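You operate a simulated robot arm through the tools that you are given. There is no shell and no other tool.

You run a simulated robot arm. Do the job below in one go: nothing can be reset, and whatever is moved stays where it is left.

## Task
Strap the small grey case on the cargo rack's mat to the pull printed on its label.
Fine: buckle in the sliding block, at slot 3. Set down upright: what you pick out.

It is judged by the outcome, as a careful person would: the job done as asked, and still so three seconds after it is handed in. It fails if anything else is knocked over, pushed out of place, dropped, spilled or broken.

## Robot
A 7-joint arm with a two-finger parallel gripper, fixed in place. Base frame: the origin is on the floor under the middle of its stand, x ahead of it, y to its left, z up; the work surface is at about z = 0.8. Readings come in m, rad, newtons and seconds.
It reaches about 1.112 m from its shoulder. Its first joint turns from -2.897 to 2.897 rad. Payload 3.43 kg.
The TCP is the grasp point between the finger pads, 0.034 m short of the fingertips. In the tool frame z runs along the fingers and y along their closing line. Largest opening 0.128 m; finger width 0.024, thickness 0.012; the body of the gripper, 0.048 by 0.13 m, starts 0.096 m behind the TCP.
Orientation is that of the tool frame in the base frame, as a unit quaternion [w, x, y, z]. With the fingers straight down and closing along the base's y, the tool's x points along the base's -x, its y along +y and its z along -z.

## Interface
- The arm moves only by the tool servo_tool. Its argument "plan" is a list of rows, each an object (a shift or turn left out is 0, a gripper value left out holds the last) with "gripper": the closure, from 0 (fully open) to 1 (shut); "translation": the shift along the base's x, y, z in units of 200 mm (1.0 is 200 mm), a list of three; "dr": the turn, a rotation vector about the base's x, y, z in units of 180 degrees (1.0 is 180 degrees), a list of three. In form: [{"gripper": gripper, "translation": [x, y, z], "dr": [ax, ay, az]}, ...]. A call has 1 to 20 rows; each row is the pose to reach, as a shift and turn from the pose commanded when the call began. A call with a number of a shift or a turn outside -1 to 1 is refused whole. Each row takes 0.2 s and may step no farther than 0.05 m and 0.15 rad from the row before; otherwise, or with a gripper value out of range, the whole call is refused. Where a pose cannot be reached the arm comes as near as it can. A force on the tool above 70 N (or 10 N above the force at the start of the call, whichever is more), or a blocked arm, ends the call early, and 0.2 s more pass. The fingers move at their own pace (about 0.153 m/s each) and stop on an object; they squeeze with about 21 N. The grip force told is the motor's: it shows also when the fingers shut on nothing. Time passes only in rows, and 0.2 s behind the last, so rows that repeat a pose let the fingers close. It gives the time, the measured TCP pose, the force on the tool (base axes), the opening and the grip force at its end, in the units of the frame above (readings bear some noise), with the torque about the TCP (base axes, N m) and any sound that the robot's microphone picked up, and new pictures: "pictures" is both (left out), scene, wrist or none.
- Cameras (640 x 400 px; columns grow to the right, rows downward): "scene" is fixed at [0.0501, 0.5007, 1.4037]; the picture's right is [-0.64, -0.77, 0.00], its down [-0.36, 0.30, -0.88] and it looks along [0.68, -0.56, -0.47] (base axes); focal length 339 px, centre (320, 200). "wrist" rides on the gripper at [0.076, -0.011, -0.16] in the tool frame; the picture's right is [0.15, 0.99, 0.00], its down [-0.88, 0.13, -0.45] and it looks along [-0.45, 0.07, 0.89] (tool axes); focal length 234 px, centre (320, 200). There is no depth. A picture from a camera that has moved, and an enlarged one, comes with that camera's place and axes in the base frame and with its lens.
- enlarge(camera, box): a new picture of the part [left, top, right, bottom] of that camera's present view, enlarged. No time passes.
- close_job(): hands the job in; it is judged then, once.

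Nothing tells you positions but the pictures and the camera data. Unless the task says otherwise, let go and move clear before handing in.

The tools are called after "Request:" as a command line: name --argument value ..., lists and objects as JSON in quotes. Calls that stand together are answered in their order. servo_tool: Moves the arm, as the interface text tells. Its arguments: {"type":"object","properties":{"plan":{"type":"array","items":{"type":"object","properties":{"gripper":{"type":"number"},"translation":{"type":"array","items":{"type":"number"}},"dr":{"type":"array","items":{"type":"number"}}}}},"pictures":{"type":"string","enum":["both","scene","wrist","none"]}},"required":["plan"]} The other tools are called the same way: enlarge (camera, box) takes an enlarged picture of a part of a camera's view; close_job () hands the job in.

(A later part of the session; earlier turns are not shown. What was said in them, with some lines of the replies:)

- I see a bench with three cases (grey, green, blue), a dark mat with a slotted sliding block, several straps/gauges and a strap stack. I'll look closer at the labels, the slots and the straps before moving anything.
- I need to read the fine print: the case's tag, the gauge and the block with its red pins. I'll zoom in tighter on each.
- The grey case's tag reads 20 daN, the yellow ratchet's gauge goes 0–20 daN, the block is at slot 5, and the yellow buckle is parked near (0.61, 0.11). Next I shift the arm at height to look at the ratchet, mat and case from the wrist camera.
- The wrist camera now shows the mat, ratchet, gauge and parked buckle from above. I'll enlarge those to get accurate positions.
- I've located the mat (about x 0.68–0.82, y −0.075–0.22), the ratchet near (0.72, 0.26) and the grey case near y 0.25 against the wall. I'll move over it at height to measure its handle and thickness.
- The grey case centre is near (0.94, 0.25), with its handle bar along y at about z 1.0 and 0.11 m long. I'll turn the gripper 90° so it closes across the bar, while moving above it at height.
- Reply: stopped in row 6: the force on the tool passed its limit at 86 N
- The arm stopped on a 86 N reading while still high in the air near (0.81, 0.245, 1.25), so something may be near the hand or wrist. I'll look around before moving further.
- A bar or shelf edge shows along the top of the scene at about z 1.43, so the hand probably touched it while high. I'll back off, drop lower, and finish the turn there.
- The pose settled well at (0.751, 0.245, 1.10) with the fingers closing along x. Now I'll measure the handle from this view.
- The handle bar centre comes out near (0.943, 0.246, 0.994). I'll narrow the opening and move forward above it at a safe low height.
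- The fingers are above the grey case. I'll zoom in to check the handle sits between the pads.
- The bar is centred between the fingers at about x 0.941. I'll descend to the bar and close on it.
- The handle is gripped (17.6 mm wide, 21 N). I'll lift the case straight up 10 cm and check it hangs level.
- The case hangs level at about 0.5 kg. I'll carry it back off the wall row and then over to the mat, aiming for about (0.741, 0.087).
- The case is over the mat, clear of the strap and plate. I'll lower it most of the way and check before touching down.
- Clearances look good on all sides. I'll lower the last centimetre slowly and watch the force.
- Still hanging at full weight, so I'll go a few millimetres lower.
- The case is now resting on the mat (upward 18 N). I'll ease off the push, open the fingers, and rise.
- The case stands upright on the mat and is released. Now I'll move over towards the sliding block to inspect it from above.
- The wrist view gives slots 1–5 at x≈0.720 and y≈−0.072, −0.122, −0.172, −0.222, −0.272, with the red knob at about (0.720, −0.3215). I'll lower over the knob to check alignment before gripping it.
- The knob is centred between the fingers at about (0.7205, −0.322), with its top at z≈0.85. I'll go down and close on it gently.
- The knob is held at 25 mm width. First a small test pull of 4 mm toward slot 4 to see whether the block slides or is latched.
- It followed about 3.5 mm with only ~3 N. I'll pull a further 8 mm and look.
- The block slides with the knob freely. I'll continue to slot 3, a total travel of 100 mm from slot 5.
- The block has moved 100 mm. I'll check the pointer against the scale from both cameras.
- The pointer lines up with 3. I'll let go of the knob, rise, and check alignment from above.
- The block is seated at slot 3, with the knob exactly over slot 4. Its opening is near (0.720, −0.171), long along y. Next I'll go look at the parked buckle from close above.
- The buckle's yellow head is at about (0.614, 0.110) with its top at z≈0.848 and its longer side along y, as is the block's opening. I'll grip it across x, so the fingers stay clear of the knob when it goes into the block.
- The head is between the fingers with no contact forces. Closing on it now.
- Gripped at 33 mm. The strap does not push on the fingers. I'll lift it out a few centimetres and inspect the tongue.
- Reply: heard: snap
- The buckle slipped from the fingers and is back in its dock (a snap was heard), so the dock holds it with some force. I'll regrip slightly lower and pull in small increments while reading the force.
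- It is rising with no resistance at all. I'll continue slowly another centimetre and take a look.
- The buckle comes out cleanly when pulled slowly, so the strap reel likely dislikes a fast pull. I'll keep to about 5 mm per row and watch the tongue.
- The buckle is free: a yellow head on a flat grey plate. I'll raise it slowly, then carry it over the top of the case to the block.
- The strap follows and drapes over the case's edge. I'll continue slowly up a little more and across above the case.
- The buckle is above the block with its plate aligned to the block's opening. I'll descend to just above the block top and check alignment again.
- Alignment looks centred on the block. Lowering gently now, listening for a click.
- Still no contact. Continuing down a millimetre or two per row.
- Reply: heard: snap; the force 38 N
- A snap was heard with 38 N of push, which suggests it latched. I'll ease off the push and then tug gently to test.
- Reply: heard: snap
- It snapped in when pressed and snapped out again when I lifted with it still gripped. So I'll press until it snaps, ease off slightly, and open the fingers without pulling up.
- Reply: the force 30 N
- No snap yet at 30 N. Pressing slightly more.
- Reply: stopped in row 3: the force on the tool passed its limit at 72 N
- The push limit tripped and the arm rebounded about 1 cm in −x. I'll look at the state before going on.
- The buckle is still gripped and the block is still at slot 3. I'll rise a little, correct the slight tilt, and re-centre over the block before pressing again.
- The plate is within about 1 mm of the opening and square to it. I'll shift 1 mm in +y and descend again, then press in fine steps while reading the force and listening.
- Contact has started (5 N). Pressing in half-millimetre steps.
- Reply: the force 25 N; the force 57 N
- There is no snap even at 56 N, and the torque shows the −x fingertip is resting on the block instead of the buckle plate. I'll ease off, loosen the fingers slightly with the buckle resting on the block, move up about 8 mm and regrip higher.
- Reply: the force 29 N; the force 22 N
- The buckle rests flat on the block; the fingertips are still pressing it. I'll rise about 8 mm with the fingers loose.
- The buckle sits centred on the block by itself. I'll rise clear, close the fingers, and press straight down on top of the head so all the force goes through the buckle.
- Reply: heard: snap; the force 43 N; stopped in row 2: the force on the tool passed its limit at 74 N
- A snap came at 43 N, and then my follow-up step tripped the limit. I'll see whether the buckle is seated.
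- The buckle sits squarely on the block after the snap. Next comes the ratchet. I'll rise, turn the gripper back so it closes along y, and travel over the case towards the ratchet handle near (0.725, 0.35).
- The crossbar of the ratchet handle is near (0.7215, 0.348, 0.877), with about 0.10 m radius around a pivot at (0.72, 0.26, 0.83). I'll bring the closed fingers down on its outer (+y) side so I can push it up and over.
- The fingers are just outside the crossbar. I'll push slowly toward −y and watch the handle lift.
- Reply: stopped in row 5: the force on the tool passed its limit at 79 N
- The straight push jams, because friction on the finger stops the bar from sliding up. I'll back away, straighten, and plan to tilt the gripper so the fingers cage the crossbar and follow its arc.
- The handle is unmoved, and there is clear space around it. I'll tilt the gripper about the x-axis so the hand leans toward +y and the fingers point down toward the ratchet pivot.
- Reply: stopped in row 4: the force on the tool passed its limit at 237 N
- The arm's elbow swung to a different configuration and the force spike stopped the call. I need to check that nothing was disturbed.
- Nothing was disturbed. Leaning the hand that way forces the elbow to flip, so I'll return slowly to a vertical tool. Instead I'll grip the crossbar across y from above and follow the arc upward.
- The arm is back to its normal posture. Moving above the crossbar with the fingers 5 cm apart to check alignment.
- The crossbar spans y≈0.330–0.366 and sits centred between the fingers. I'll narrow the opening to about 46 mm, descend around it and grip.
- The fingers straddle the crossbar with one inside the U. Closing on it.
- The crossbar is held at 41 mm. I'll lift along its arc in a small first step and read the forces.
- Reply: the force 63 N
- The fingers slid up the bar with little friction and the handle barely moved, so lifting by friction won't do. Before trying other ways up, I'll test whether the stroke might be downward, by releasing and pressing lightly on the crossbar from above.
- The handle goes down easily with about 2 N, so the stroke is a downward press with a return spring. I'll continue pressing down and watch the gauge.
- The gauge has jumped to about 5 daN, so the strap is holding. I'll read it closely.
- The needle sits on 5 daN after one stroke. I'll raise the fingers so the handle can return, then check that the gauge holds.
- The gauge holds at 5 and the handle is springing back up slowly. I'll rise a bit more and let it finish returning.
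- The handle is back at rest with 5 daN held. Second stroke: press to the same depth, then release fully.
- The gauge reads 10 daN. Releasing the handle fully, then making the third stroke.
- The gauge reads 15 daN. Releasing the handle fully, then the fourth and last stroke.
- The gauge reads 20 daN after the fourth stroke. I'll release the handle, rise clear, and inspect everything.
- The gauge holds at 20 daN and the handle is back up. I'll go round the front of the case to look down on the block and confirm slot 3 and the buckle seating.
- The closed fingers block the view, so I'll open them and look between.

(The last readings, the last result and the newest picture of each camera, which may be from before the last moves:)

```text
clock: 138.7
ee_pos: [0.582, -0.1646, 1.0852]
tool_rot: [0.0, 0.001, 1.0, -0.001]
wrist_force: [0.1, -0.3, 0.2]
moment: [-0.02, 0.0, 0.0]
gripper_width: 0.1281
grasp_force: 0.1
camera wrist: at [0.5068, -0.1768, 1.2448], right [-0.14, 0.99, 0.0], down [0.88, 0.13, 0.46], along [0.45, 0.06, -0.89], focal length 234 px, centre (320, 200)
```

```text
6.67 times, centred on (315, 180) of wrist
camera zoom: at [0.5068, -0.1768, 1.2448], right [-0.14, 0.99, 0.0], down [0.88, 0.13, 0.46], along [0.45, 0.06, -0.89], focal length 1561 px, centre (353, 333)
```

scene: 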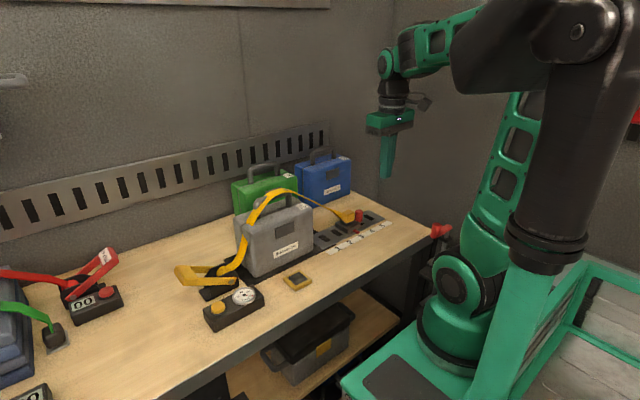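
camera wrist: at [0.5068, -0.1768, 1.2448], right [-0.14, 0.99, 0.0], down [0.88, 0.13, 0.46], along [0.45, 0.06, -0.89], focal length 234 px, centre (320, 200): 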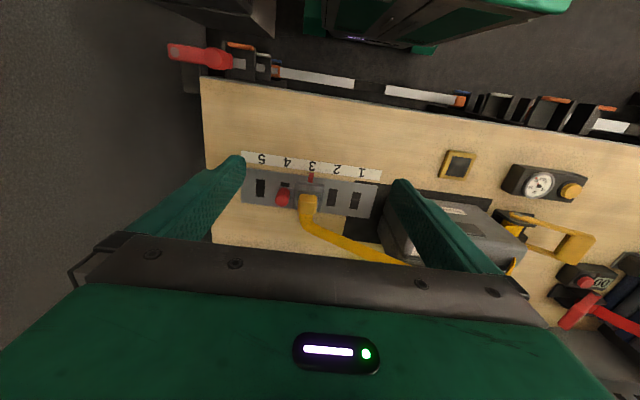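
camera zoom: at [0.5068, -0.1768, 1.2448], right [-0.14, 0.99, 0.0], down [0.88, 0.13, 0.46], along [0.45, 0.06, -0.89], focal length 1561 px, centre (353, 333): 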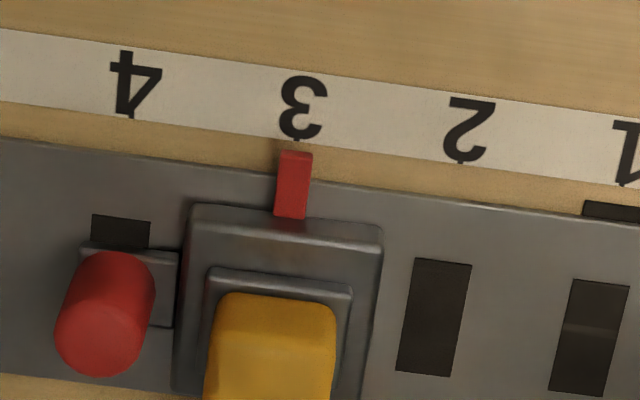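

The red pointer lines up exactly with the tick for slot 3, and the buckle is seated on the block. I'll back the arm off to a neutral spot, let a few seconds pass, and re-check the gauge and scene before handing in.

Request:
servo_tool --plan '[{"translation": [-0.1, 0.1, 0.1]}, {"translation": [-0.2, 0.3, 0.2]}, {"translation": [-0.2, 0.5, 0.3]}, {"translation": [-0.2, 0.7, 0.4]}, {"translation": [-0.2, 0.9, 0.4]}, {"translation": [-0.2, 0.95, 0.4]}, {"translation": [-0.2, 0.95, 0.4]}, {"translation": [-0.2, 0.95, 0.4]}, {"translation": [-0.2, 0.95, 0.4]}, {"translation": [-0.2, 0.95, 0.4]}, {"translation": [-0.2, 0.95, 0.4]}, {"translation": [-0.2, 0.95, 0.4]}, {"translation": [-0.2, 0.95, 0.4]}, {"translation": [-0.2, 0.95, 0.4]}, {"translation": [-0.2, 0.95, 0.4]}]'

Request:
enlarge --camera "scene" --box '[225, 282, 265, 307]'

Request:
enlarge --camera "scene" --box '[160, 150, 400, 310]'

Request:
enlarge --camera "wrist" --box '[80, 40, 480, 260]'

```text
clock: 141.9
ee_pos: [0.5403, 0.023, 1.1648]
tool_rot: [-0.001, 0.002, 1.0, -0.001]
wrist_force: [-0.6, 0.0, 0.8]
moment: [0.0, -0.04, 0.01]
gripper_width: 0.128
grasp_force: 0.1
camera wrist: at [0.4664, 0.0121, 1.3248], right [-0.14, 0.99, 0.0], down [0.88, 0.13, 0.46], along [0.45, 0.06, -0.89], focal length 234 px, centre (320, 200)
```

scene: 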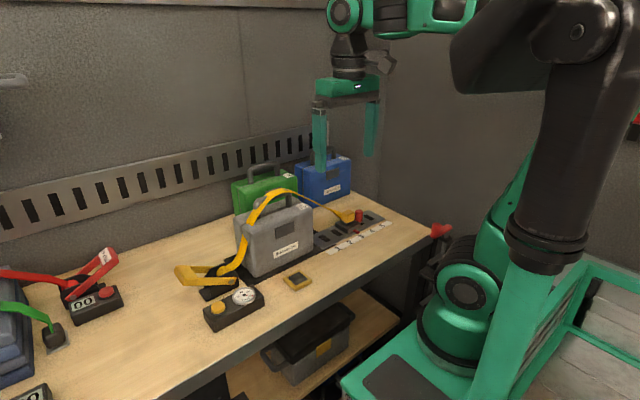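
wrist: 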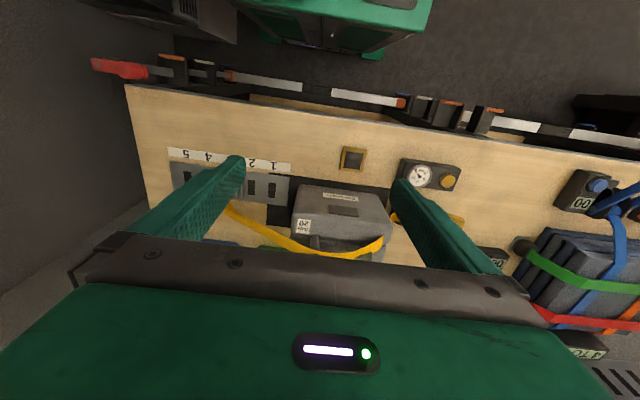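

```text
16.00 times, centred on (245, 294) of scene
camera zoom: at [0.0501, 0.5007, 1.4037], right [-0.64, -0.77, 0.0], down [-0.36, 0.3, -0.88], along [0.68, -0.56, -0.47], focal length 5425 px, centre (1520, -1312)
```

zoom: 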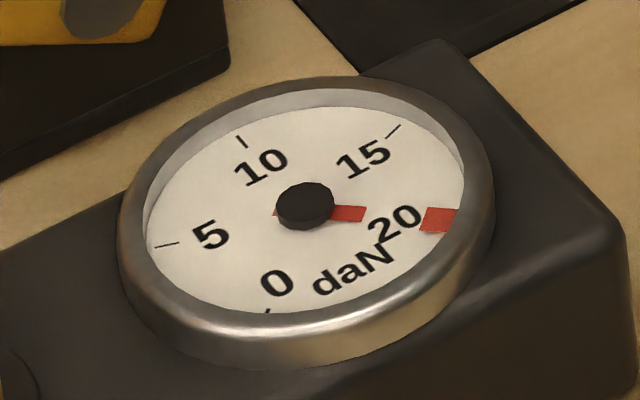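

```text
2.50 times, centred on (280, 230) of scene
camera zoom: at [0.0501, 0.5007, 1.4037], right [-0.64, -0.77, 0.0], down [-0.36, 0.3, -0.88], along [0.68, -0.56, -0.47], focal length 848 px, centre (420, 125)
```

zoom: 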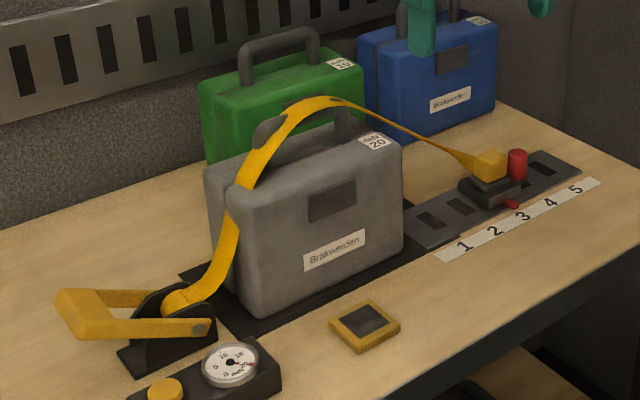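

```text
1.60 times, centred on (280, 150) of wrist
camera zoom: at [0.4664, 0.0121, 1.3248], right [-0.14, 0.99, 0.0], down [0.88, 0.13, 0.46], along [0.45, 0.06, -0.89], focal length 375 px, centre (384, 280)
```

zoom: 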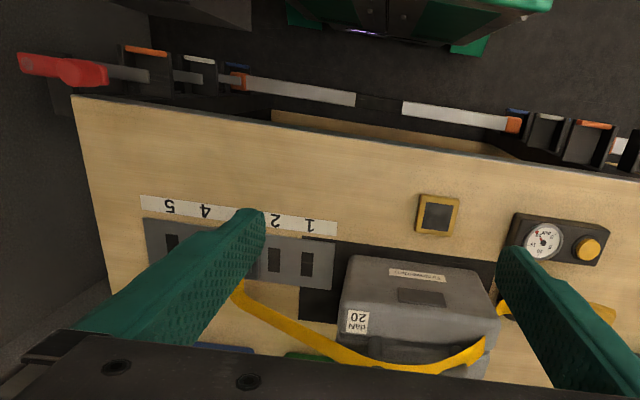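

The grey case stands upright on the mat and the strap runs over it. The buckle is in the sliding block at slot 3, and the gauge has stayed at 20 daN. The arm is clear and nothing else has moved, so I'm handing it in.

Request:
close_job

```text
The job is handed in.
```

The small grey case stands upright on the mat, strapped at 20 daN, the pull printed on its label. The job is handed in.

- **Block and buckle:** I slid the block to slot 3; its red pointer lines up with the slot 3 tick. The buckle snapped in when pressed down. I did not pull-test it afterwards.
- **Pull:** Four downward strokes of the ratchet handle raised the gauge in steps of 5 daN. It still read 20 daN more than eight seconds after I let go of the handle, when I took my last look.
- **Slips along the way:** The arm tripped its force limit a few times, mostly while I was pressing the buckle in and finding the handle's stroke. The buckle also slipped from the fingers back into its dock on the first pull. In the pictures, nothing else looks knocked or moved.

The strap leaves the buckle from its far side and bends round toward the case. It latched and held that way, so I left it.
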